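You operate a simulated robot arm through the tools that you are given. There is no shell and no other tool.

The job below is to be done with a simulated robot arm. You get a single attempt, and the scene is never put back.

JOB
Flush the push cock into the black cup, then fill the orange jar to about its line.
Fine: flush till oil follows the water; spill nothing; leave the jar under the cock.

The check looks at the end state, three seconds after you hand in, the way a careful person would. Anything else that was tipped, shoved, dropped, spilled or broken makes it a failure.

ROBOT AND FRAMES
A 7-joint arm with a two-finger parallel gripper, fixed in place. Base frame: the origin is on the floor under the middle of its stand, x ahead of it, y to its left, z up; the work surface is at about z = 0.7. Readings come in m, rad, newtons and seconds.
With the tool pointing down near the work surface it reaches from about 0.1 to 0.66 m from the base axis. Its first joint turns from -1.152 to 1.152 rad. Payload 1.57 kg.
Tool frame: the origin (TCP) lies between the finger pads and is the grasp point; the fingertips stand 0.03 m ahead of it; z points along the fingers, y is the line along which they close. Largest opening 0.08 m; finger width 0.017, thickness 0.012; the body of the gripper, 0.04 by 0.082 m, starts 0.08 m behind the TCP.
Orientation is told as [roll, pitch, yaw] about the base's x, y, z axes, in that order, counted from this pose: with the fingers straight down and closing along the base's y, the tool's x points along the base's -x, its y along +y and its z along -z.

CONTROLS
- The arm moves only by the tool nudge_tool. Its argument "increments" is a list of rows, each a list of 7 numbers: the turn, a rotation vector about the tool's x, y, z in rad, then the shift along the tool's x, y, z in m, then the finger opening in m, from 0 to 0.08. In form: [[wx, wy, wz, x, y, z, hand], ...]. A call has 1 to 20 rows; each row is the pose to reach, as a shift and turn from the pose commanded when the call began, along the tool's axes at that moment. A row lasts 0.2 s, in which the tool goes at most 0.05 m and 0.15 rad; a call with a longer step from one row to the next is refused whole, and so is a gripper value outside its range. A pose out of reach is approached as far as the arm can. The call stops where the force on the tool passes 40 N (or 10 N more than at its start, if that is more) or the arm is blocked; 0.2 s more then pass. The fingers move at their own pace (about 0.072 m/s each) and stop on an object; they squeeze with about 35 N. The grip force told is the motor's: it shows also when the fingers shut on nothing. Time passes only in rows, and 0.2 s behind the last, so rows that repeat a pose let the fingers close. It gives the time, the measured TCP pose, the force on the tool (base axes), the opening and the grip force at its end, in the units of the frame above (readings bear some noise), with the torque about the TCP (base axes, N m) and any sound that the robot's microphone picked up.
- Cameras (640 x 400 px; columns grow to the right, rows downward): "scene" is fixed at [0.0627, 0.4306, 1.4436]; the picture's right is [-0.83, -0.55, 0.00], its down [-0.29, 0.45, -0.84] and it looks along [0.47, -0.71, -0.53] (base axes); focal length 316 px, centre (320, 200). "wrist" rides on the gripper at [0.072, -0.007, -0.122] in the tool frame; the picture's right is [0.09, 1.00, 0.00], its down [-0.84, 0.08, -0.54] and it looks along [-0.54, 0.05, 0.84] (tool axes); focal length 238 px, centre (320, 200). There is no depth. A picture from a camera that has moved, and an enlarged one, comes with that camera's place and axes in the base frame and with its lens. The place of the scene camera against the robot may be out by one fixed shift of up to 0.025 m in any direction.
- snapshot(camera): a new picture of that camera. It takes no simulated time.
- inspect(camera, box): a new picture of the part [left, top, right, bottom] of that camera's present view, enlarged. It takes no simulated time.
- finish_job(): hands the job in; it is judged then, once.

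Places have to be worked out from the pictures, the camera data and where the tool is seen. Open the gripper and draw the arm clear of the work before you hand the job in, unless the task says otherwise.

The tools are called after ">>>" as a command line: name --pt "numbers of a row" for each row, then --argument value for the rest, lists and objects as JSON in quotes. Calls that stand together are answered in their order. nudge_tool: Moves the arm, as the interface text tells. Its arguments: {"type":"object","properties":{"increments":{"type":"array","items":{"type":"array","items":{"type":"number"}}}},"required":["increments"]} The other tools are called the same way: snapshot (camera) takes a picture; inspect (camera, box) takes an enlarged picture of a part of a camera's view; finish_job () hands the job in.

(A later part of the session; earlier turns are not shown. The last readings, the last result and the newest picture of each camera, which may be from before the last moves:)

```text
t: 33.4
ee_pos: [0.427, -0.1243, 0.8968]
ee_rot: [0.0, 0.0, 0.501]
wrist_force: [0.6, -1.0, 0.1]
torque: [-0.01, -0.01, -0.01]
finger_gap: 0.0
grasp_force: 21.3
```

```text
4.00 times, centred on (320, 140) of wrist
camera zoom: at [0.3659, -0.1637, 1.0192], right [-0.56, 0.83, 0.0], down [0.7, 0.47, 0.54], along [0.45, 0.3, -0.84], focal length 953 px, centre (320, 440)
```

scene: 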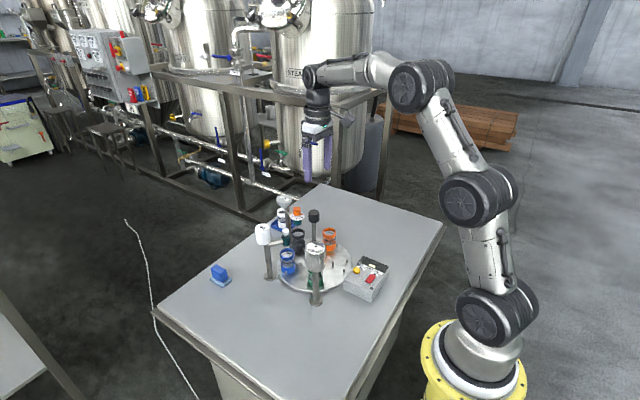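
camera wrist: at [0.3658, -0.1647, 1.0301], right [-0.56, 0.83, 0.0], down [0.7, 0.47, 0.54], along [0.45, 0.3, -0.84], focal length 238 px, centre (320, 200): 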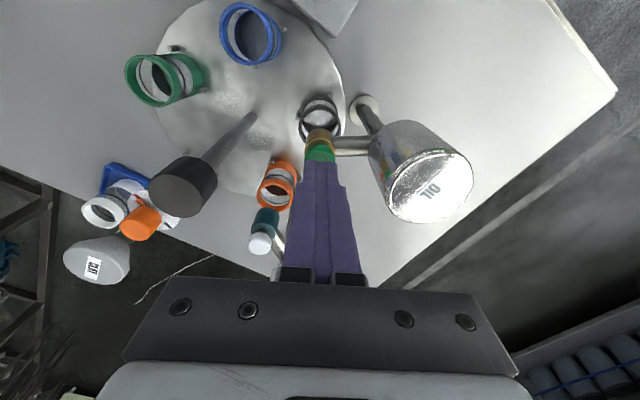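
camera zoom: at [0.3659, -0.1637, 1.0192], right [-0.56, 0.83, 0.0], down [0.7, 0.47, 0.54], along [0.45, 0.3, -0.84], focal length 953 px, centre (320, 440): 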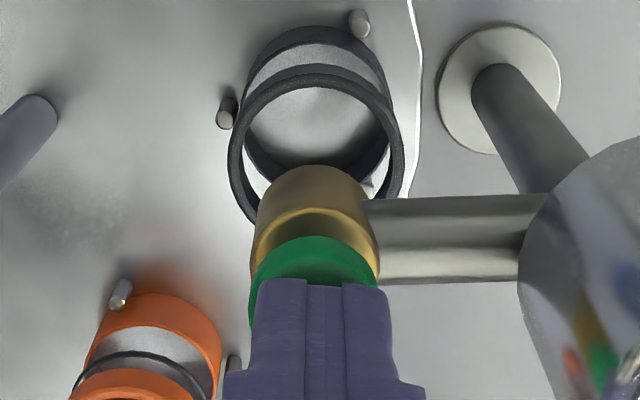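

Still no contact. I continue in 2 mm steps.

>>> nudge_tool --pt "0 0 0 0 0 0.002 0.0"

>>> nudge_tool --pt "0 0 0 0 0 0.002 0.0"

>>> inspect --camera "wrist" --box '[260, 90, 380, 190]'

```text
t: 33.8
ee_pos: [0.4263, -0.1249, 0.8956]
ee_rot: [0.0, 0.0, 0.502]
wrist_force: [0.1, 0.1, 0.4]
torque: [0.02, -0.07, 0.01]
finger_gap: 0.0
grasp_force: 21.0
```

```text
t: 34.2
ee_pos: [0.427, -0.1236, 0.8928]
ee_rot: [0.001, 0.0, 0.501]
wrist_force: [0.6, -0.5, 1.7]
torque: [0.02, -0.04, 0.0]
finger_gap: 0.0
grasp_force: 21.4
```

```text
4.00 times, centred on (320, 140) of wrist
camera zoom: at [0.3649, -0.1641, 1.0143], right [-0.56, 0.83, 0.0], down [0.7, 0.47, 0.54], along [0.45, 0.3, -0.84], focal length 953 px, centre (320, 440)
```

zoom: 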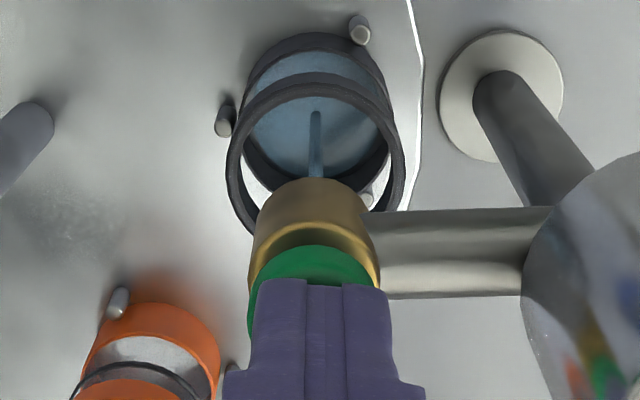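

Water has started flowing at a very light press (about 1.7 N). I zoom in on the cup level before letting any more time pass.

>>> inspect --camera "wrist" --box '[295, 90, 365, 145]'

>>> inspect --camera "scene" --box '[300, 255, 340, 295]'

```text
7.27 times, centred on (330, 118) of wrist
camera zoom: at [0.3649, -0.1641, 1.0143], right [-0.56, 0.83, 0.0], down [0.7, 0.47, 0.54], along [0.45, 0.3, -0.84], focal length 1734 px, centre (247, 800)
```

zoom: 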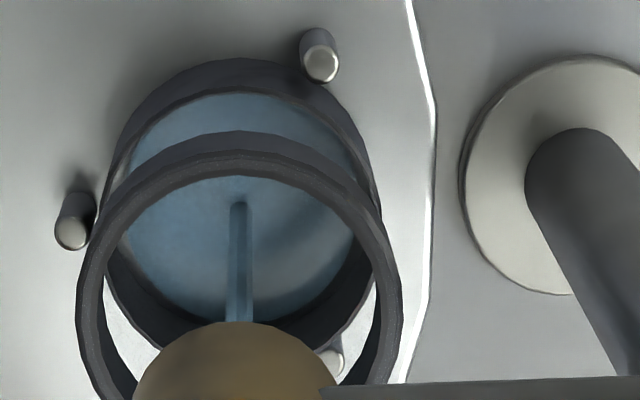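

```text
10.00 times, centred on (320, 275) of scene
camera zoom: at [0.0627, 0.4305, 1.4436], right [-0.83, -0.55, 0.0], down [-0.29, 0.45, -0.84], along [0.47, -0.71, -0.53], focal length 3158 px, centre (320, -550)
```

zoom: 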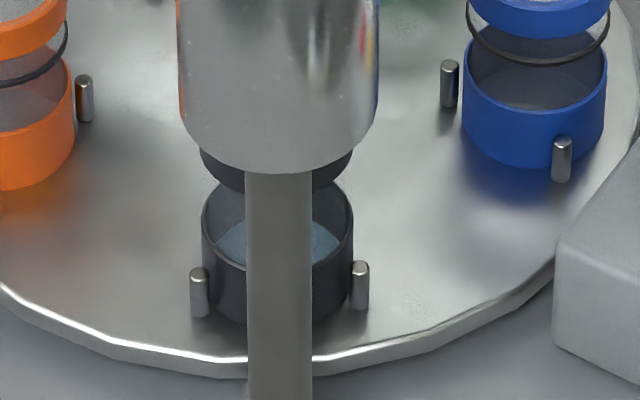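

The water is only a shallow layer in the cup's base. I hold the press for about 0.6 s and check the stream colour again.

>>> nudge_tool --pt "0 0 0 0 0 0 0.0" --pt "0 0 0 0 0 0 0.0"

>>> inspect --camera "wrist" --box '[295, 90, 365, 145]'

>>> inspect --camera "scene" --box '[300, 255, 340, 295]'

```text
t: 34.8
ee_pos: [0.4251, -0.1243, 0.8922]
ee_rot: [0.0, -0.001, 0.502]
wrist_force: [1.3, -1.3, 1.3]
torque: [-0.01, -0.03, 0.0]
finger_gap: 0.0001
grasp_force: 21.1
```

```text
7.27 times, centred on (330, 118) of wrist
camera zoom: at [0.3648, -0.164, 1.0142], right [-0.56, 0.83, 0.0], down [0.7, 0.47, 0.54], along [0.45, 0.3, -0.84], focal length 1734 px, centre (247, 800)
```

zoom: 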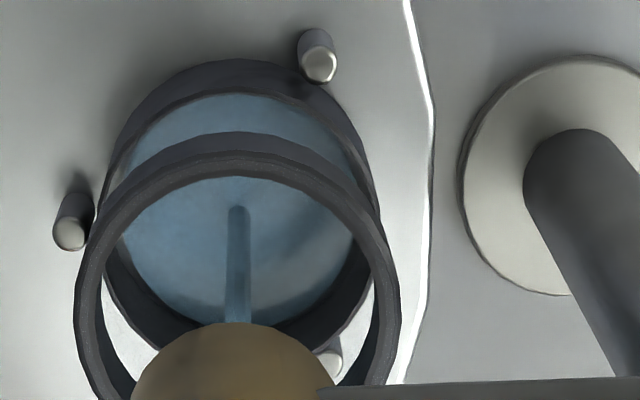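

```text
10.00 times, centred on (320, 275) of scene
camera zoom: at [0.0627, 0.4305, 1.4436], right [-0.83, -0.55, 0.0], down [-0.29, 0.45, -0.84], along [0.47, -0.71, -0.53], focal length 3158 px, centre (320, -550)
```

zoom: 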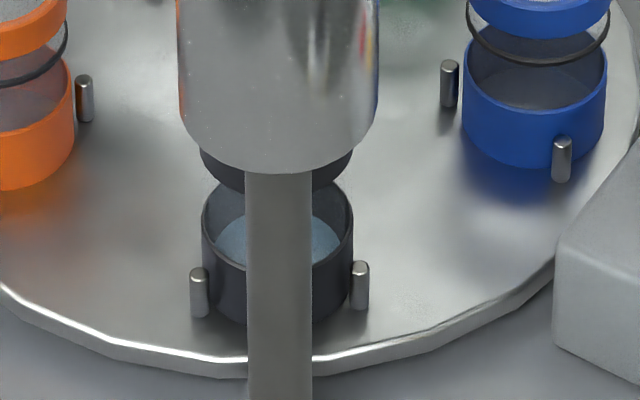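

The level rises slowly and the stream is still water. I hold another ~1.2 s.

>>> nudge_tool --pt "0 0 0 0 0 0 0.0" --pt "0 0 0 0 0 0 0.0" --pt "0 0 0 0 0 0 0.0" --pt "0 0 0 0 0 0 0.0" --pt "0 0 0 0 0 0 0.0"

>>> inspect --camera "wrist" --box '[295, 90, 365, 145]'

>>> inspect --camera "scene" --box '[300, 255, 340, 295]'

```text
t: 36.0
ee_pos: [0.4253, -0.1245, 0.8924]
ee_rot: [0.001, 0.001, 0.501]
wrist_force: [-0.4, 0.3, 1.4]
torque: [0.02, 0.0, 0.02]
finger_gap: 0.0001
grasp_force: 21.6
```

```text
7.27 times, centred on (330, 118) of wrist
camera zoom: at [0.3648, -0.164, 1.0142], right [-0.56, 0.83, 0.0], down [0.7, 0.47, 0.54], along [0.45, 0.3, -0.84], focal length 1734 px, centre (247, 800)
```

zoom: 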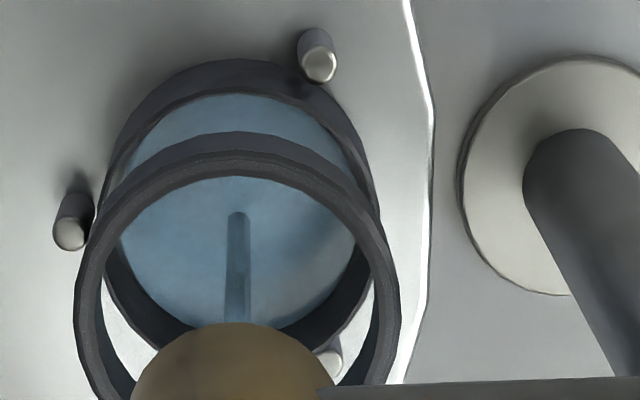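

```text
10.00 times, centred on (320, 275) of scene
camera zoom: at [0.0627, 0.4306, 1.4436], right [-0.83, -0.55, 0.0], down [-0.29, 0.45, -0.84], along [0.47, -0.71, -0.53], focal length 3158 px, centre (320, -550)
```

zoom: 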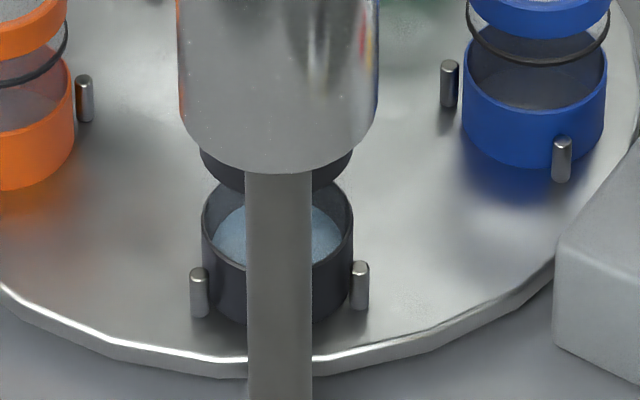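

Still clear water and plenty of room in the cup. I hold about 2 s more.

>>> nudge_tool --pt "0 0 0 0 0 0 0.0" --pt "0 0 0 0 0 0 0.0" --pt "0 0 0 0 0 0 0.0" --pt "0 0 0 0 0 0 0.0" --pt "0 0 0 0 0 0 0.0" --pt "0 0 0 0 0 0 0.0" --pt "0 0 0 0 0 0 0.0" --pt "0 0 0 0 0 0 0.0" --pt "0 0 0 0 0 0 0.0"

>>> inspect --camera "wrist" --box '[295, 90, 365, 145]'

>>> inspect --camera "scene" --box '[300, 255, 340, 295]'

```text
t: 38.0
ee_pos: [0.425, -0.1234, 0.8929]
ee_rot: [0.001, 0.001, 0.501]
wrist_force: [-0.9, -0.2, 2.0]
torque: [0.01, 0.03, -0.01]
finger_gap: 0.0002
grasp_force: 21.2
```

```text
7.27 times, centred on (330, 118) of wrist
camera zoom: at [0.3648, -0.164, 1.0143], right [-0.56, 0.83, 0.0], down [0.7, 0.47, 0.54], along [0.45, 0.3, -0.84], focal length 1734 px, centre (247, 800)
```

zoom: 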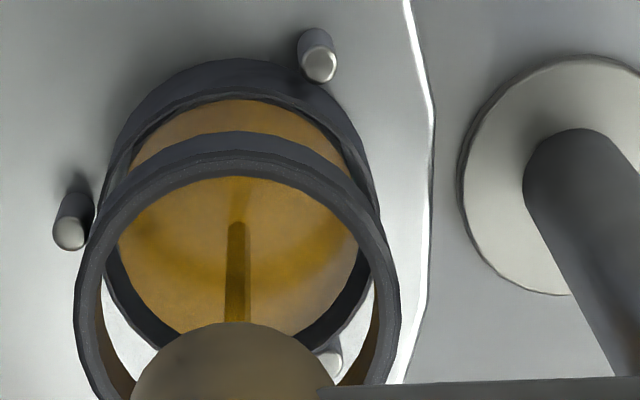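

```text
10.00 times, centred on (320, 275) of scene
camera zoom: at [0.0627, 0.4306, 1.4436], right [-0.83, -0.55, 0.0], down [-0.29, 0.45, -0.84], along [0.47, -0.71, -0.53], focal length 3158 px, centre (320, -550)
```

zoom: 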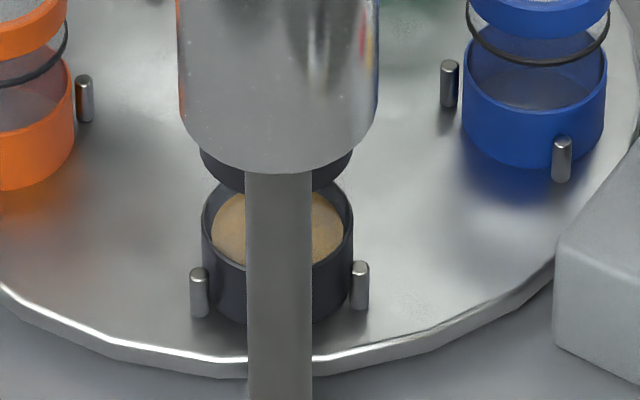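

The stream is now amber oil, so the line is flushed. I release by lifting off the button and check that the stream stops.

>>> nudge_tool --pt "0 0 0 0 0 -0.012 0.0" --pt "0 0 0 0 0 -0.024 0.0" --pt "0 0 0 0 0 -0.024 0.0"

>>> inspect --camera "wrist" --box '[285, 80, 375, 160]'

>>> inspect --camera "scene" --box '[300, 255, 340, 295]'

```text
t: 38.8
ee_pos: [0.4249, -0.1262, 0.9181]
ee_rot: [0.0, 0.0, 0.501]
wrist_force: [0.2, 0.4, -0.9]
torque: [0.02, 0.02, 0.01]
finger_gap: 0.0
grasp_force: 21.5
```

```text
5.00 times, centred on (330, 120) of wrist
camera zoom: at [0.3646, -0.1658, 1.0394], right [-0.56, 0.83, 0.0], down [0.7, 0.47, 0.54], along [0.45, 0.3, -0.84], focal length 1192 px, centre (270, 600)
```

zoom: 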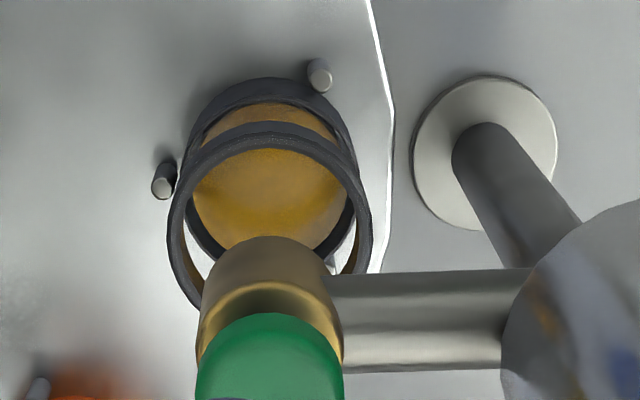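

```text
10.00 times, centred on (320, 275) of scene
camera zoom: at [0.0627, 0.4306, 1.4436], right [-0.83, -0.55, 0.0], down [-0.29, 0.45, -0.84], along [0.47, -0.71, -0.53], focal length 3158 px, centre (320, -550)
```

zoom: 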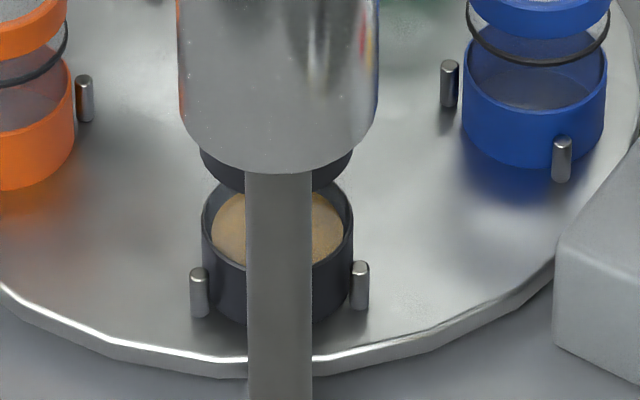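

The stream stopped cleanly and nothing spilled. I raise, move back over the spindle knob, and set yaw to about -0.63 for the next +72° turn.

>>> nudge_tool --pt "0 0 0 0 0 -0.04 0.0" --pt "0 0 0 0 0 -0.08 0.0" --pt "0 0 0.12 -0.002 -0.01 -0.08 0.0" --pt "0 0 0.25 -0.004 -0.02 -0.08 0.0" --pt "0 0 0.38 -0.006 -0.032 -0.08 0.02" --pt "0 0 0.51 -0.008 -0.044 -0.08 0.04" --pt "0 0 0.64 -0.01 -0.056 -0.08 0.05" --pt "0 0 0.77 -0.012 -0.068 -0.08 0.05" --pt "0 0 0.9 -0.0135 -0.08 -0.08 0.05" --pt "0 0 1.02 -0.0145 -0.0877 -0.08 0.05" --pt "0 0 1.13 -0.0145 -0.0877 -0.08 0.05" --pt "0 0 1.13 -0.0145 -0.0877 -0.08 0.05"

>>> snapshot --camera "wrist"

>>> inspect --camera "wrist" --box '[260, 100, 380, 175]'

```text
t: 41.4
ee_pos: [0.4812, -0.1935, 0.9972]
ee_rot: [-0.002, 0.001, -0.631]
wrist_force: [0.2, -0.2, -0.4]
torque: [-0.04, 0.01, -0.02]
finger_gap: 0.05
grasp_force: 0.1
```

```text
taken
camera wrist: at [0.4184, -0.1563, 1.1186], right [0.51, 0.86, 0.0], down [0.72, -0.43, 0.54], along [0.47, -0.28, -0.84], focal length 238 px, centre (320, 200)
```

wrist: 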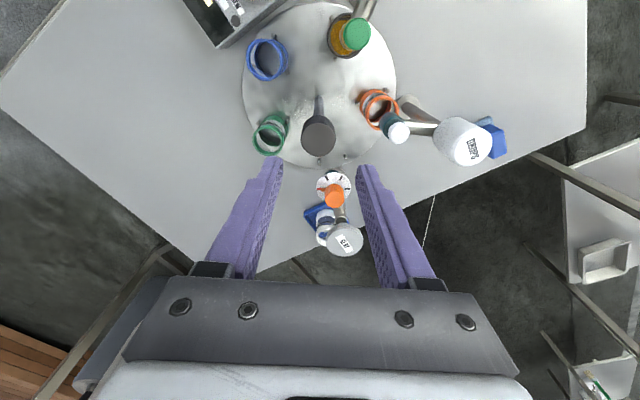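

```text
5.33 times, centred on (320, 138) of wrist
camera zoom: at [0.4184, -0.1563, 1.1186], right [0.51, 0.86, 0.0], down [0.72, -0.43, 0.54], along [0.47, -0.28, -0.84], focal length 1271 px, centre (320, 533)
```

zoom: 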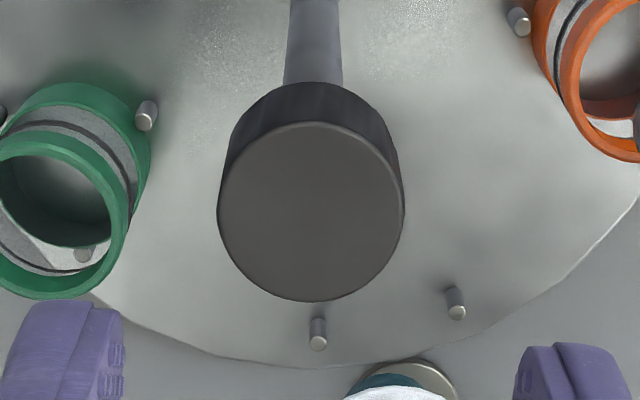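

The knob centre is about 2 mm to one side, so I correct by -2 mm in tool y while descending to z≈0.89. Then I close on it.

>>> nudge_tool --pt "0 0 0 -0.0005 -0.0019 0.02 0.05" --pt "0 0 0 -0.0005 -0.0019 0.045 0.05" --pt "0 0 0 -0.0005 -0.0019 0.07 0.05" --pt "0 0 0 -0.0005 -0.0019 0.09 0.05" --pt "0 0 0 -0.0005 -0.0019 0.107 0.05" --pt "0 0 0 -0.0005 -0.0019 0.107 0.05"

>>> nudge_tool --pt "0 0 0 0 0 0 0.03" --pt "0 0 0 0 0 0 0.01" --pt "0 0 0 0 0 0 0.01"

>>> snapshot --camera "wrist"

```text
t: 42.8
ee_pos: [0.48, -0.1939, 0.8901]
ee_rot: [0.001, -0.001, -0.63]
wrist_force: [-0.2, 0.2, -0.1]
torque: [0.0, 0.02, -0.02]
finger_gap: 0.05
grasp_force: 0.0
```

```text
t: 43.6
ee_pos: [0.4786, -0.1948, 0.8915]
ee_rot: [0.001, 0.0, -0.632]
wrist_force: [-4.6, -6.1, -1.2]
torque: [-0.07, -0.21, 0.0]
finger_gap: 0.0311
grasp_force: 40.1
```

```text
taken
camera wrist: at [0.4167, -0.1571, 1.0124], right [0.51, 0.86, 0.0], down [0.72, -0.43, 0.54], along [0.46, -0.28, -0.84], focal length 238 px, centre (320, 200)
```

wrist: 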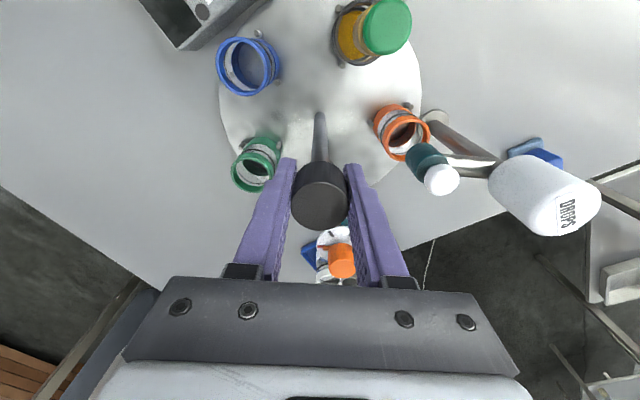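

Grip is good with low side force. I turn +0.6 rad counterclockwise and check forces.

>>> nudge_tool --pt "0 0 -0.05 0 0 0 0.01" --pt "0 0 -0.1 0 0 0 0.01" --pt "0 0 -0.15 0 0 0 0.01" --pt "0 0 -0.2 0 0 0 0.01" --pt "0 0 -0.25 0 0 0 0.01" --pt "0 0 -0.3 0 0 0 0.01" --pt "0 0 -0.35 0 0 0 0.01" --pt "0 0 -0.4 0 0 0 0.01" --pt "0 0 -0.45 0 0 0 0.01" --pt "0 0 -0.5 0 0 0 0.01" --pt "0 0 -0.55 0 0 0 0.01" --pt "0 0 -0.6 0 0 0 0.01" --pt "0 0 -0.6 0 0 0 0.01"

>>> snapshot --camera "wrist"

```text
t: 46.4
ee_pos: [0.4796, -0.1955, 0.891]
ee_rot: [0.001, 0.004, -0.03]
wrist_force: [-15.4, 9.6, 7.2]
torque: [-0.55, -0.18, 0.02]
finger_gap: 0.0308
grasp_force: 40.0
```

```text
taken
camera wrist: at [0.4077, -0.1995, 1.0125], right [-0.06, 1.0, 0.0], down [0.84, 0.05, 0.54], along [0.54, 0.04, -0.84], focal length 238 px, centre (320, 200)
```

wrist: 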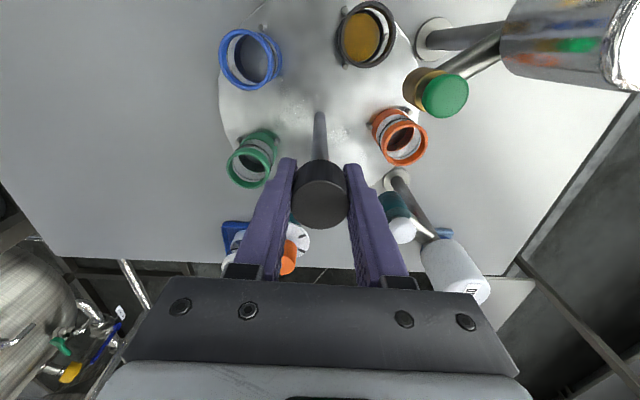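

The table follows with a slight lag (about 0.05–0.1 rad of slip) and about 20 N of side force. I release, recentre toward the force direction, re-grip and turn another 0.55 rad.

>>> nudge_tool --pt "0 0 0 0 0 0 0.045" --pt "0 0 0 0 0 0 0.045" --pt "0 0 0 0.0012 0.0006 0.0 0.045" --pt "0 0 0 0.0012 0.0006 0.0 0.02" --pt "0 0 0 0.0012 0.0006 0.0 0.005" --pt "0 0 0 0.0012 0.0006 0.0 0.0" --pt "0 0 0 0.0012 0.0006 0.0 0.0"

>>> snapshot --camera "wrist"

>>> nudge_tool --pt "0 0 -0.05 0 0 0 0.0" --pt "0 0 -0.1 0 0 0 0.0" --pt "0 0 -0.15 0 0 0 0.0" --pt "0 0 -0.2 0 0 0 0.0" --pt "0 0 -0.25 0 0 0 0.0" --pt "0 0 -0.3 0 0 0 0.0" --pt "0 0 -0.35 0 0 0 0.0" --pt "0 0 -0.4 0 0 0 0.0" --pt "0 0 -0.45 0 0 0 0.0" --pt "0 0 -0.5 0 0 0 0.0" --pt "0 0 -0.55 0 0 0 0.0" --pt "0 0 -0.55 0 0 0 0.0"

>>> snapshot --camera "wrist"

>>> inspect --camera "scene" --box '[240, 190, 400, 310]'

```text
t: 48.0
ee_pos: [0.4795, -0.1958, 0.8902]
ee_rot: [0.002, -0.001, -0.031]
wrist_force: [0.6, 11.0, -0.1]
torque: [-0.08, -0.41, -0.01]
finger_gap: 0.031
grasp_force: 39.8
```

```text
taken
camera wrist: at [0.4074, -0.1993, 1.0122], right [-0.06, 1.0, 0.0], down [0.84, 0.05, 0.54], along [0.54, 0.04, -0.84], focal length 238 px, centre (320, 200)
```

wrist: 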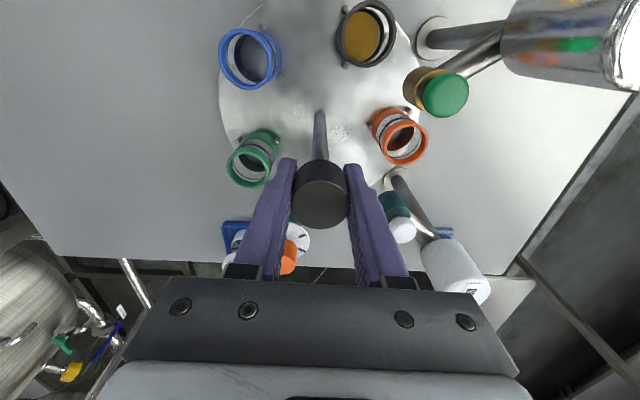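

```text
t: 50.6
ee_pos: [0.48, -0.196, 0.8902]
ee_rot: [-0.003, 0.0, 0.524]
wrist_force: [11.7, 5.2, 1.8]
torque: [0.41, -0.77, 0.01]
finger_gap: 0.0304
grasp_force: 39.8
```

```text
taken
camera wrist: at [0.4203, -0.2361, 1.0122], right [-0.58, 0.82, 0.0], down [0.69, 0.48, 0.54], along [0.44, 0.31, -0.84], focal length 238 px, centre (320, 200)
```

wrist: 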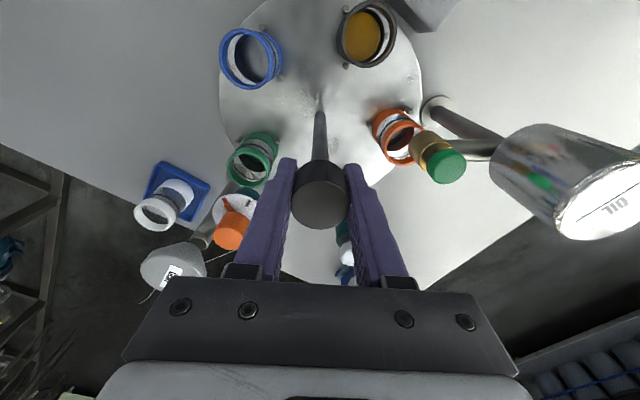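

```text
3.33 times, centred on (320, 250) of scene
camera zoom: at [0.063, 0.4307, 1.4435], right [-0.83, -0.55, 0.0], down [-0.29, 0.45, -0.84], along [0.47, -0.71, -0.53], focal length 1053 px, centre (320, 33)
```

zoom: 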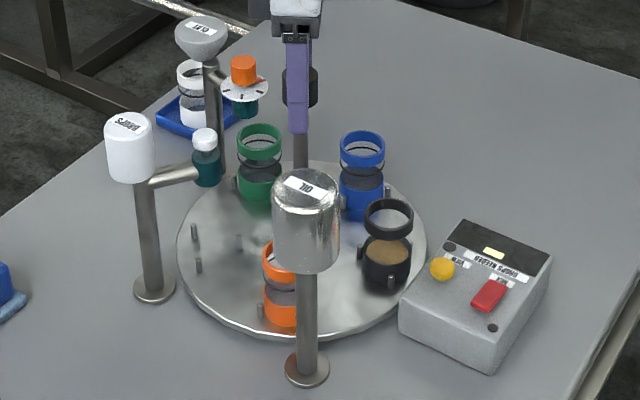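

Orange is now close to the cock. I zoom to measure how much turn remains.

>>> inspect --camera "wrist" --box '[360, 90, 480, 190]'

>>> inspect --camera "scene" --box '[280, 240, 350, 300]'

```text
4.00 times, centred on (420, 140) of wrist
camera zoom: at [0.4203, -0.2361, 1.0122], right [-0.58, 0.82, 0.0], down [0.69, 0.48, 0.54], along [0.44, 0.31, -0.84], focal length 953 px, centre (-80, 440)
```

zoom: 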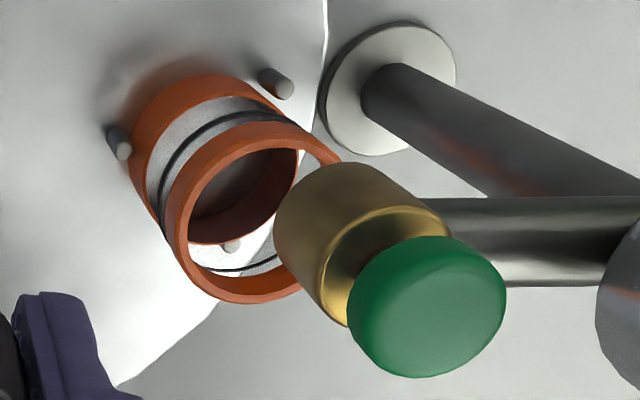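

```text
6.67 times, centred on (315, 270) of scene
camera zoom: at [0.063, 0.4307, 1.4435], right [-0.83, -0.55, 0.0], down [-0.29, 0.45, -0.84], along [0.47, -0.71, -0.53], focal length 2105 px, centre (353, -267)
```

zoom: 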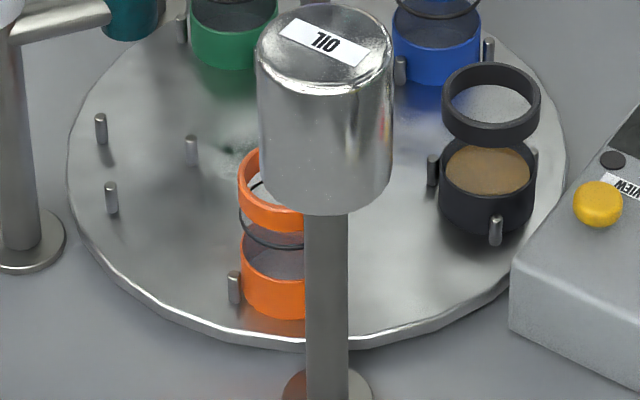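

Orange's rim centre measures about 119° around the axis against 127.4° for the cock, so about 0.15 rad remains. I turn 0.15 rad, release and lift to check from the same viewpoint as before.

>>> nudge_tool --pt "0 0 -0.04 0 0 0 0.0" --pt "0 0 -0.08 0 0 0 0.0" --pt "0 0 -0.12 0 0 0 0.0" --pt "0 0 -0.15 0 0 0 0.0" --pt "0 0 -0.15 0 0 0 0.0" --pt "0 0 -0.15 0 0 0 0.0"

>>> nudge_tool --pt "0 0 0 0 0 0 0.05" --pt "0 0 0 0 0 0 0.05" --pt "0 0 0 0 0 -0.02 0.05" --pt "0 0 0 0 0 -0.04 0.05" --pt "0 0 0 0 0 -0.07 0.05" --pt "0 0 0.1 0 0 -0.1 0.05" --pt "0 0 0.22 0 0 -0.14 0.05" --pt "0 0 0.35 0 0 -0.17 0.05" --pt "0 0 0.48 0 0 -0.17 0.05" --pt "0 0 0.6 0 0 -0.17 0.05" --pt "0 0 0.674 0 0 -0.17 0.05" --pt "0 0 0.674 0 0 -0.17 0.05"

>>> snapshot --camera "wrist"

>>> inspect --camera "wrist" --box '[340, 20, 440, 100]'

>>> inspect --camera "scene" --box '[280, 240, 350, 300]'

```text
t: 52.0
ee_pos: [0.4807, -0.1954, 0.8906]
ee_rot: [0.0, -0.004, 0.673]
wrist_force: [17.5, 14.8, 4.5]
torque: [-0.42, 0.76, 0.07]
finger_gap: 0.0308
grasp_force: 40.0
```

```text
t: 54.6
ee_pos: [0.4793, -0.1952, 1.0614]
ee_rot: [-0.002, 0.001, -0.004]
wrist_force: [0.5, -0.2, 0.0]
torque: [0.0, -0.03, -0.02]
finger_gap: 0.0498
grasp_force: 0.1
```

```text
taken
camera wrist: at [0.4066, -0.2013, 1.1813], right [-0.09, 1.0, 0.0], down [0.84, 0.07, 0.54], along [0.54, 0.05, -0.84], focal length 238 px, centre (320, 200)
```

wrist: 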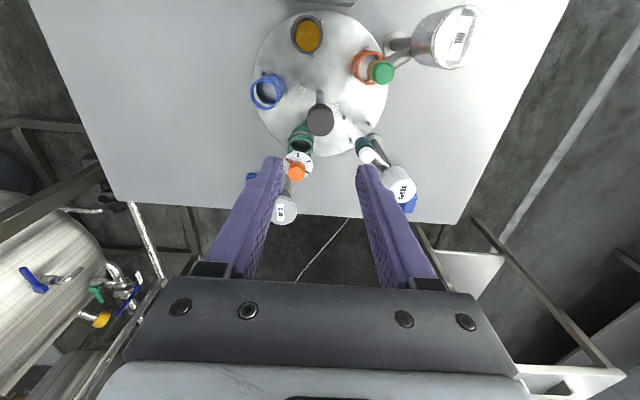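

```text
5.00 times, centred on (390, 60) of wrist
camera zoom: at [0.4066, -0.2013, 1.1813], right [-0.09, 1.0, 0.0], down [0.84, 0.07, 0.54], along [0.54, 0.05, -0.84], focal length 1192 px, centre (-30, 900)
```

zoom: 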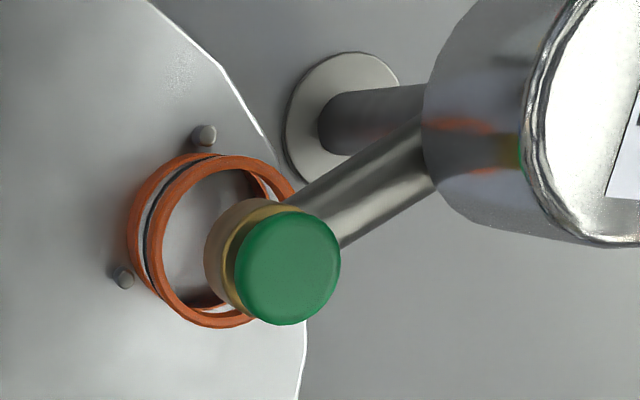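

```text
6.67 times, centred on (315, 270) of scene
camera zoom: at [0.0627, 0.4306, 1.4436], right [-0.83, -0.55, 0.0], down [-0.29, 0.45, -0.84], along [0.47, -0.71, -0.53], focal length 2105 px, centre (353, -267)
```

zoom: 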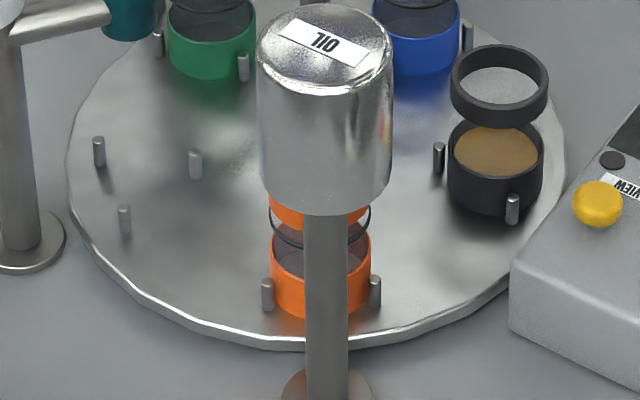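

Orange's rim centre and the cock axis now coincide within about 1–2 mm, symmetric in the scene view too. I close the fingers and move back over the cock with yaw 0.5.

>>> nudge_tool --pt "0 0 -0.08 0.009 0.012 0.0 0.03" --pt "0 0 -0.16 0.018 0.024 0.01 0.01" --pt "0 0 -0.25 0.027 0.036 0.025 0.0" --pt "0 0 -0.34 0.036 0.048 0.04 0.0" --pt "0 0 -0.42 0.045 0.06 0.06 0.0" --pt "0 0 -0.504 0.0535 0.0706 0.08 0.0" --pt "0 0 -0.504 0.0535 0.0706 0.1 0.0" --pt "0 0 -0.504 0.0535 0.0706 0.12 0.0" --pt "0 0 -0.504 0.0535 0.0706 0.14 0.0" --pt "0 0 -0.504 0.0535 0.0706 0.14 0.0"

>>> inspect --camera "wrist" --box '[260, 90, 380, 190]'

>>> inspect --camera "scene" --box '[300, 255, 340, 295]'

```text
t: 56.8
ee_pos: [0.4259, -0.1256, 0.9202]
ee_rot: [-0.002, 0.0, 0.501]
wrist_force: [-0.2, 0.0, -0.2]
torque: [0.0, -0.03, -0.02]
finger_gap: 0.0
grasp_force: 21.2
```

```text
4.00 times, centred on (320, 140) of wrist
camera zoom: at [0.3657, -0.1649, 1.0413], right [-0.56, 0.83, 0.0], down [0.7, 0.47, 0.54], along [0.45, 0.3, -0.84], focal length 953 px, centre (320, 440)
```

zoom: 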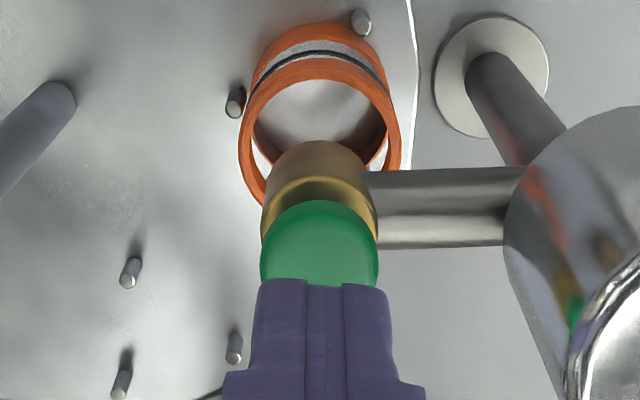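

```text
10.00 times, centred on (320, 275) of scene
camera zoom: at [0.0627, 0.4306, 1.4436], right [-0.83, -0.55, 0.0], down [-0.29, 0.45, -0.84], along [0.47, -0.71, -0.53], focal length 3158 px, centre (320, -550)
```

zoom: 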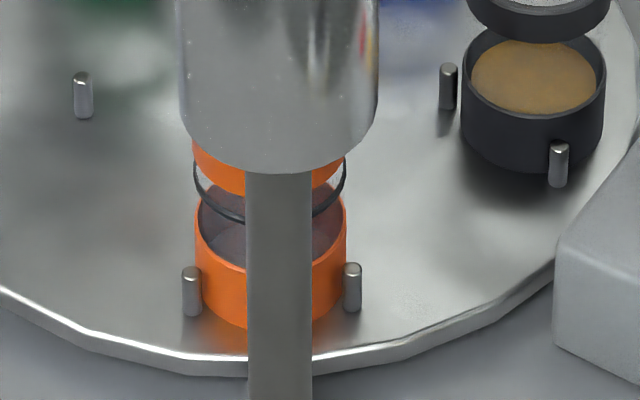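

The jar interior and its black ring line are both visible from the two cameras. I lower to just above the button's contact height.

>>> nudge_tool --pt "0 0 0 0 0 0.01 0.0" --pt "0 0 0 0 0 0.018 0.0" --pt "0 0 0 0 0 0.023 0.0"

>>> nudge_tool --pt "0 0 0 0 0 0.002 0.0"

>>> inspect --camera "wrist" --box '[295, 80, 365, 145]'

>>> inspect --camera "scene" --box '[300, 255, 340, 295]'

```text
t: 57.6
ee_pos: [0.4259, -0.1247, 0.8969]
ee_rot: [0.001, 0.0, 0.501]
wrist_force: [0.1, -0.5, -0.2]
torque: [0.01, -0.02, -0.01]
finger_gap: 0.0
grasp_force: 21.4
```

```text
t: 58.0
ee_pos: [0.4249, -0.1247, 0.8942]
ee_rot: [0.0, 0.001, 0.5]
wrist_force: [0.5, 1.1, 0.8]
torque: [0.05, -0.02, 0.03]
finger_gap: 0.0
grasp_force: 20.9
```

```text
6.15 times, centred on (330, 112) of wrist
camera zoom: at [0.3649, -0.1645, 1.0167], right [-0.56, 0.83, 0.0], down [0.7, 0.47, 0.54], along [0.45, 0.3, -0.84], focal length 1467 px, centre (258, 738)
```

zoom: 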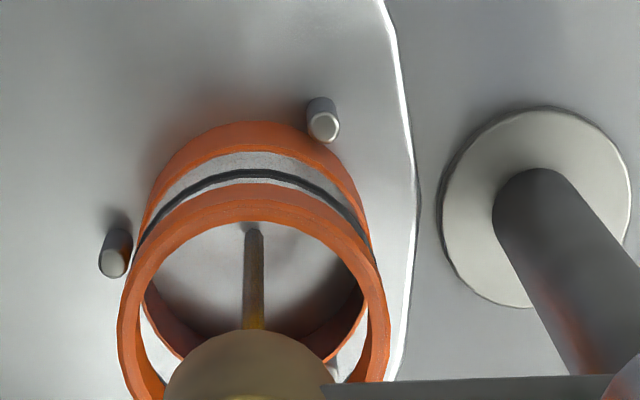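

```text
10.00 times, centred on (320, 275) of scene
camera zoom: at [0.0627, 0.4306, 1.4436], right [-0.83, -0.55, 0.0], down [-0.29, 0.45, -0.84], along [0.47, -0.71, -0.53], focal length 3158 px, centre (320, -550)
```

zoom: 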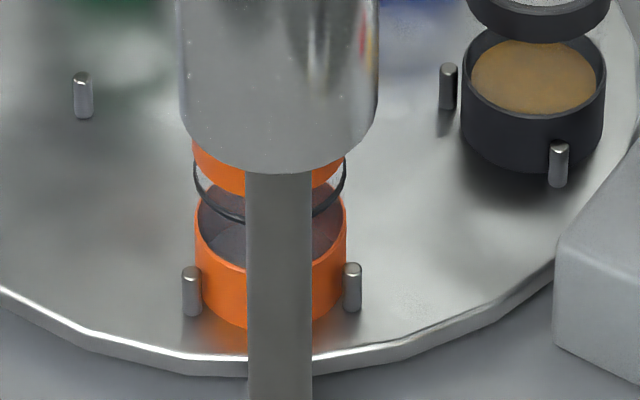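

A thin oil stream has started and lands inside the jar. I press 2 mm deeper, the same depth as the flush, and hold about 2 s.

>>> nudge_tool --pt "0 0 0 0 0 0.002 0.0" --pt "0 0 0 0 0 0.002 0.0" --pt "0 0 0 0 0 0.002 0.0" --pt "0 0 0 0 0 0.002 0.0" --pt "0 0 0 0 0 0.002 0.0" --pt "0 0 0 0 0 0.002 0.0" --pt "0 0 0 0 0 0.002 0.0" --pt "0 0 0 0 0 0.002 0.0"

>>> inspect --camera "wrist" --box '[295, 80, 365, 145]'

>>> inspect --camera "scene" --box '[300, 255, 340, 295]'

```text
t: 59.8
ee_pos: [0.4251, -0.1241, 0.8942]
ee_rot: [0.0, 0.0, 0.501]
wrist_force: [0.7, -0.8, 1.8]
torque: [-0.02, -0.01, -0.01]
finger_gap: 0.0
grasp_force: 21.4
```

```text
6.15 times, centred on (330, 112) of wrist
camera zoom: at [0.3648, -0.1645, 1.0151], right [-0.56, 0.83, 0.0], down [0.7, 0.47, 0.54], along [0.45, 0.3, -0.84], focal length 1467 px, centre (258, 738)
```

zoom: 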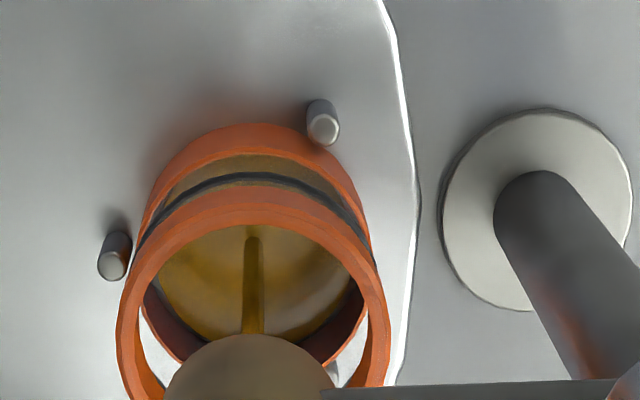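

```text
10.00 times, centred on (320, 275) of scene
camera zoom: at [0.0627, 0.4306, 1.4436], right [-0.83, -0.55, 0.0], down [-0.29, 0.45, -0.84], along [0.47, -0.71, -0.53], focal length 3158 px, centre (320, -550)
```

zoom: 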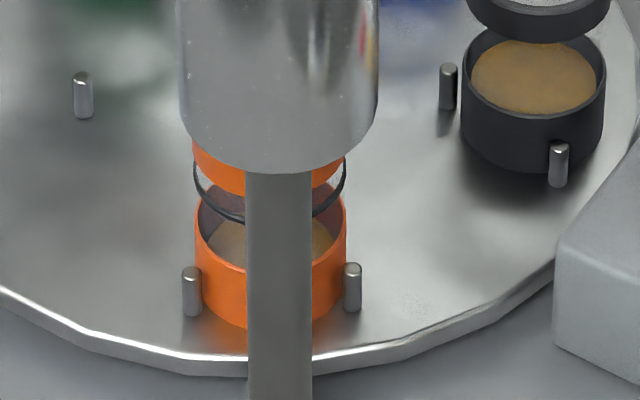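

Pure oil is filling the base of the jar, well below the ring. I hold another ~2.6 s.

>>> nudge_tool --pt "0 0 0 0 0 0 0.0" --pt "0 0 0 0 0 0 0.0" --pt "0 0 0 0 0 0 0.0" --pt "0 0 0 0 0 0 0.0" --pt "0 0 0 0 0 0 0.0" --pt "0 0 0 0 0 0 0.0" --pt "0 0 0 0 0 0 0.0" --pt "0 0 0 0 0 0 0.0" --pt "0 0 0 0 0 0 0.0" --pt "0 0 0 0 0 0 0.0" --pt "0 0 0 0 0 0 0.0" --pt "0 0 0 0 0 0 0.0"

>>> inspect --camera "wrist" --box '[295, 80, 365, 145]'

>>> inspect --camera "scene" --box '[300, 255, 340, 295]'

```text
t: 62.4
ee_pos: [0.4249, -0.1253, 0.8929]
ee_rot: [0.001, 0.0, 0.501]
wrist_force: [-0.8, -0.6, 1.5]
torque: [-0.03, -0.02, -0.01]
finger_gap: 0.0001
grasp_force: 21.8
```

```text
6.15 times, centred on (330, 112) of wrist
camera zoom: at [0.3648, -0.1644, 1.0151], right [-0.56, 0.83, 0.0], down [0.7, 0.47, 0.54], along [0.45, 0.3, -0.84], focal length 1467 px, centre (258, 738)
```

zoom: 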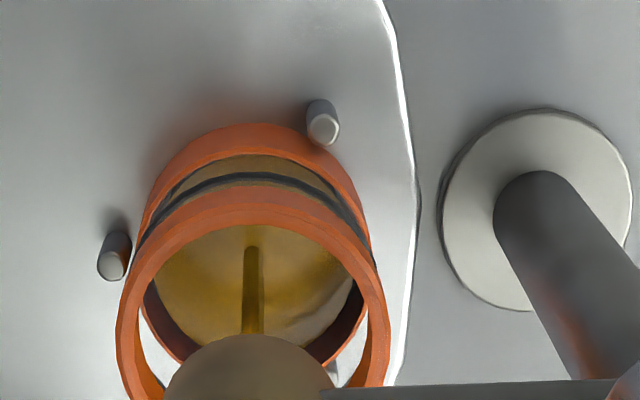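

```text
10.00 times, centred on (320, 275) of scene
camera zoom: at [0.0627, 0.4306, 1.4436], right [-0.83, -0.55, 0.0], down [-0.29, 0.45, -0.84], along [0.47, -0.71, -0.53], focal length 3158 px, centre (320, -550)
```

zoom: 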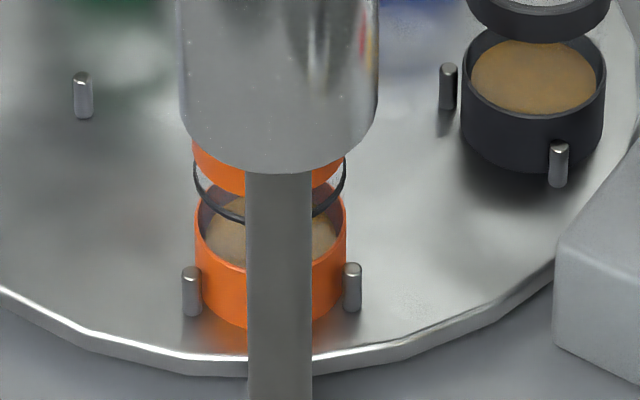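

The level is still inside the orange base, below the glass. I hold another ~3 s.

>>> nudge_tool --pt "0 0 0 0 0 0 0.0" --pt "0 0 0 0 0 0 0.0" --pt "0 0 0 0 0 0 0.0" --pt "0 0 0 0 0 0 0.0" --pt "0 0 0 0 0 0 0.0" --pt "0 0 0 0 0 0 0.0" --pt "0 0 0 0 0 0 0.0" --pt "0 0 0 0 0 0 0.0" --pt "0 0 0 0 0 0 0.0" --pt "0 0 0 0 0 0 0.0" --pt "0 0 0 0 0 0 0.0" --pt "0 0 0 0 0 0 0.0" --pt "0 0 0 0 0 0 0.0" --pt "0 0 0 0 0 0 0.0"

>>> inspect --camera "wrist" --box '[295, 80, 365, 145]'

>>> inspect --camera "scene" --box '[300, 255, 340, 295]'

```text
t: 65.4
ee_pos: [0.4256, -0.1247, 0.8932]
ee_rot: [-0.001, 0.0, 0.5]
wrist_force: [-0.3, -0.4, 0.3]
torque: [-0.01, -0.01, -0.03]
finger_gap: 0.0
grasp_force: 21.0
```

```text
6.15 times, centred on (330, 112) of wrist
camera zoom: at [0.3648, -0.1644, 1.0151], right [-0.56, 0.83, 0.0], down [0.7, 0.47, 0.54], along [0.45, 0.3, -0.84], focal length 1467 px, centre (258, 738)
```

zoom: 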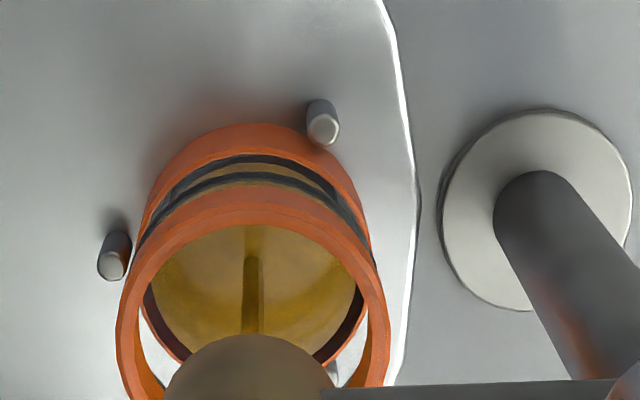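

```text
10.00 times, centred on (320, 275) of scene
camera zoom: at [0.0627, 0.4306, 1.4436], right [-0.83, -0.55, 0.0], down [-0.29, 0.45, -0.84], along [0.47, -0.71, -0.53], focal length 3158 px, centre (320, -550)
```

zoom: 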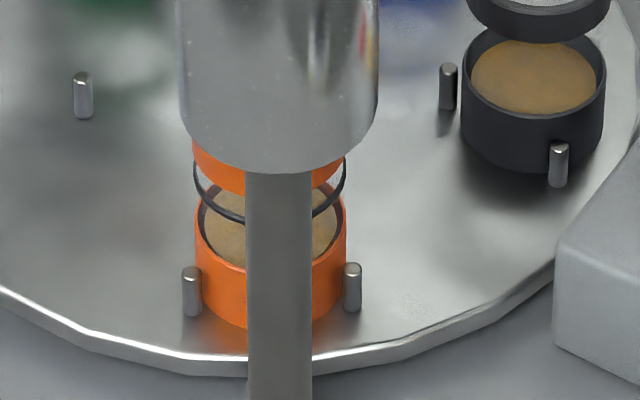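

The level has nearly reached the top of the orange base; the ring is about 2–2.5 cm above the present surface by my estimate, rising about 2.7 mm/s. I hold ~3.6 s more.

>>> nudge_tool --pt "0 0 0 0 0 0 0.0" --pt "0 0 0 0 0 0 0.0" --pt "0 0 0 0 0 0 0.0" --pt "0 0 0 0 0 0 0.0" --pt "0 0 0 0 0 0 0.0" --pt "0 0 0 0 0 0 0.0" --pt "0 0 0 0 0 0 0.0" --pt "0 0 0 0 0 0 0.0" --pt "0 0 0 0 0 0 0.0" --pt "0 0 0 0 0 0 0.0" --pt "0 0 0 0 0 0 0.0" --pt "0 0 0 0 0 0 0.0" --pt "0 0 0 0 0 0 0.0" --pt "0 0 0 0 0 0 0.0" --pt "0 0 0 0 0 0 0.0" --pt "0 0 0 0 0 0 0.0" --pt "0 0 0 0 0 0 0.0"

>>> inspect --camera "wrist" --box '[295, 80, 365, 145]'

>>> inspect --camera "scene" --box '[300, 255, 340, 295]'

```text
t: 69.0
ee_pos: [0.4254, -0.1241, 0.8931]
ee_rot: [-0.001, 0.0, 0.501]
wrist_force: [-0.1, -0.5, 1.9]
torque: [0.01, 0.01, -0.01]
finger_gap: 0.0
grasp_force: 21.3
```

```text
6.15 times, centred on (330, 112) of wrist
camera zoom: at [0.3648, -0.1644, 1.0151], right [-0.56, 0.83, 0.0], down [0.7, 0.47, 0.54], along [0.45, 0.3, -0.84], focal length 1467 px, centre (258, 738)
```

zoom: 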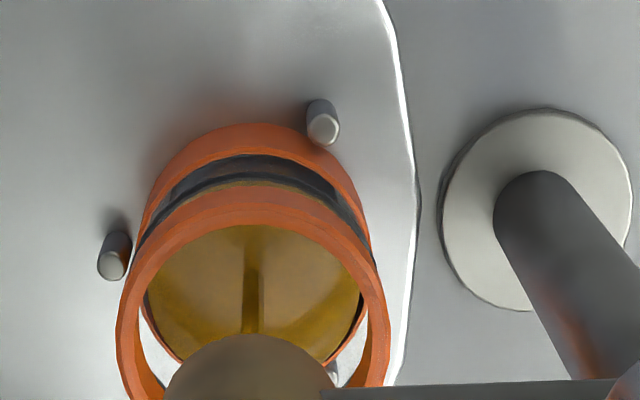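

```text
10.00 times, centred on (320, 275) of scene
camera zoom: at [0.0627, 0.4306, 1.4436], right [-0.83, -0.55, 0.0], down [-0.29, 0.45, -0.84], along [0.47, -0.71, -0.53], focal length 3158 px, centre (320, -550)
```

zoom: 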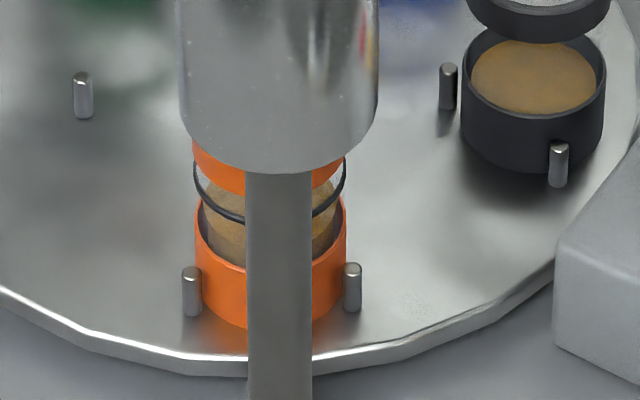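

The oil has risen past the orange base into the glass. I zoom closer to see the surface against the ring.

>>> inspect --camera "scene" --box '[305, 265, 337, 285]'

>>> inspect --camera "wrist" --box '[303, 92, 343, 122]'

```text
16.00 times, centred on (321, 275) of scene
camera zoom: at [0.0627, 0.4306, 1.4436], right [-0.83, -0.55, 0.0], down [-0.29, 0.45, -0.84], along [0.47, -0.71, -0.53], focal length 5053 px, centre (304, -1000)
```

zoom: 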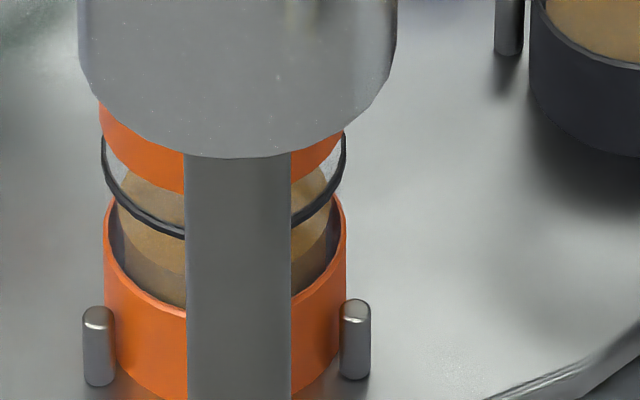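

```text
13.33 times, centred on (323, 107) of wrist
camera zoom: at [0.3648, -0.1644, 1.0151], right [-0.56, 0.83, 0.0], down [0.7, 0.47, 0.54], along [0.45, 0.3, -0.84], focal length 3178 px, centre (280, 1440)
```

zoom: 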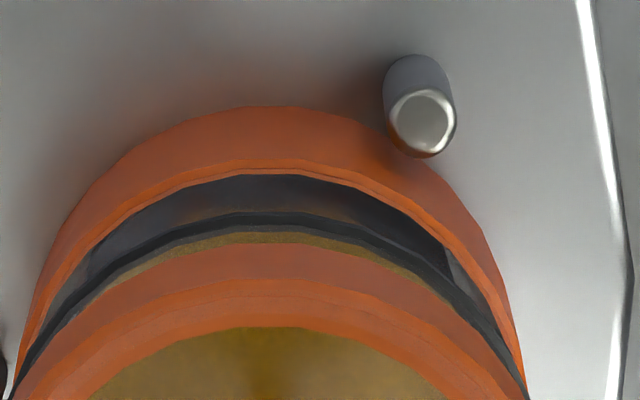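

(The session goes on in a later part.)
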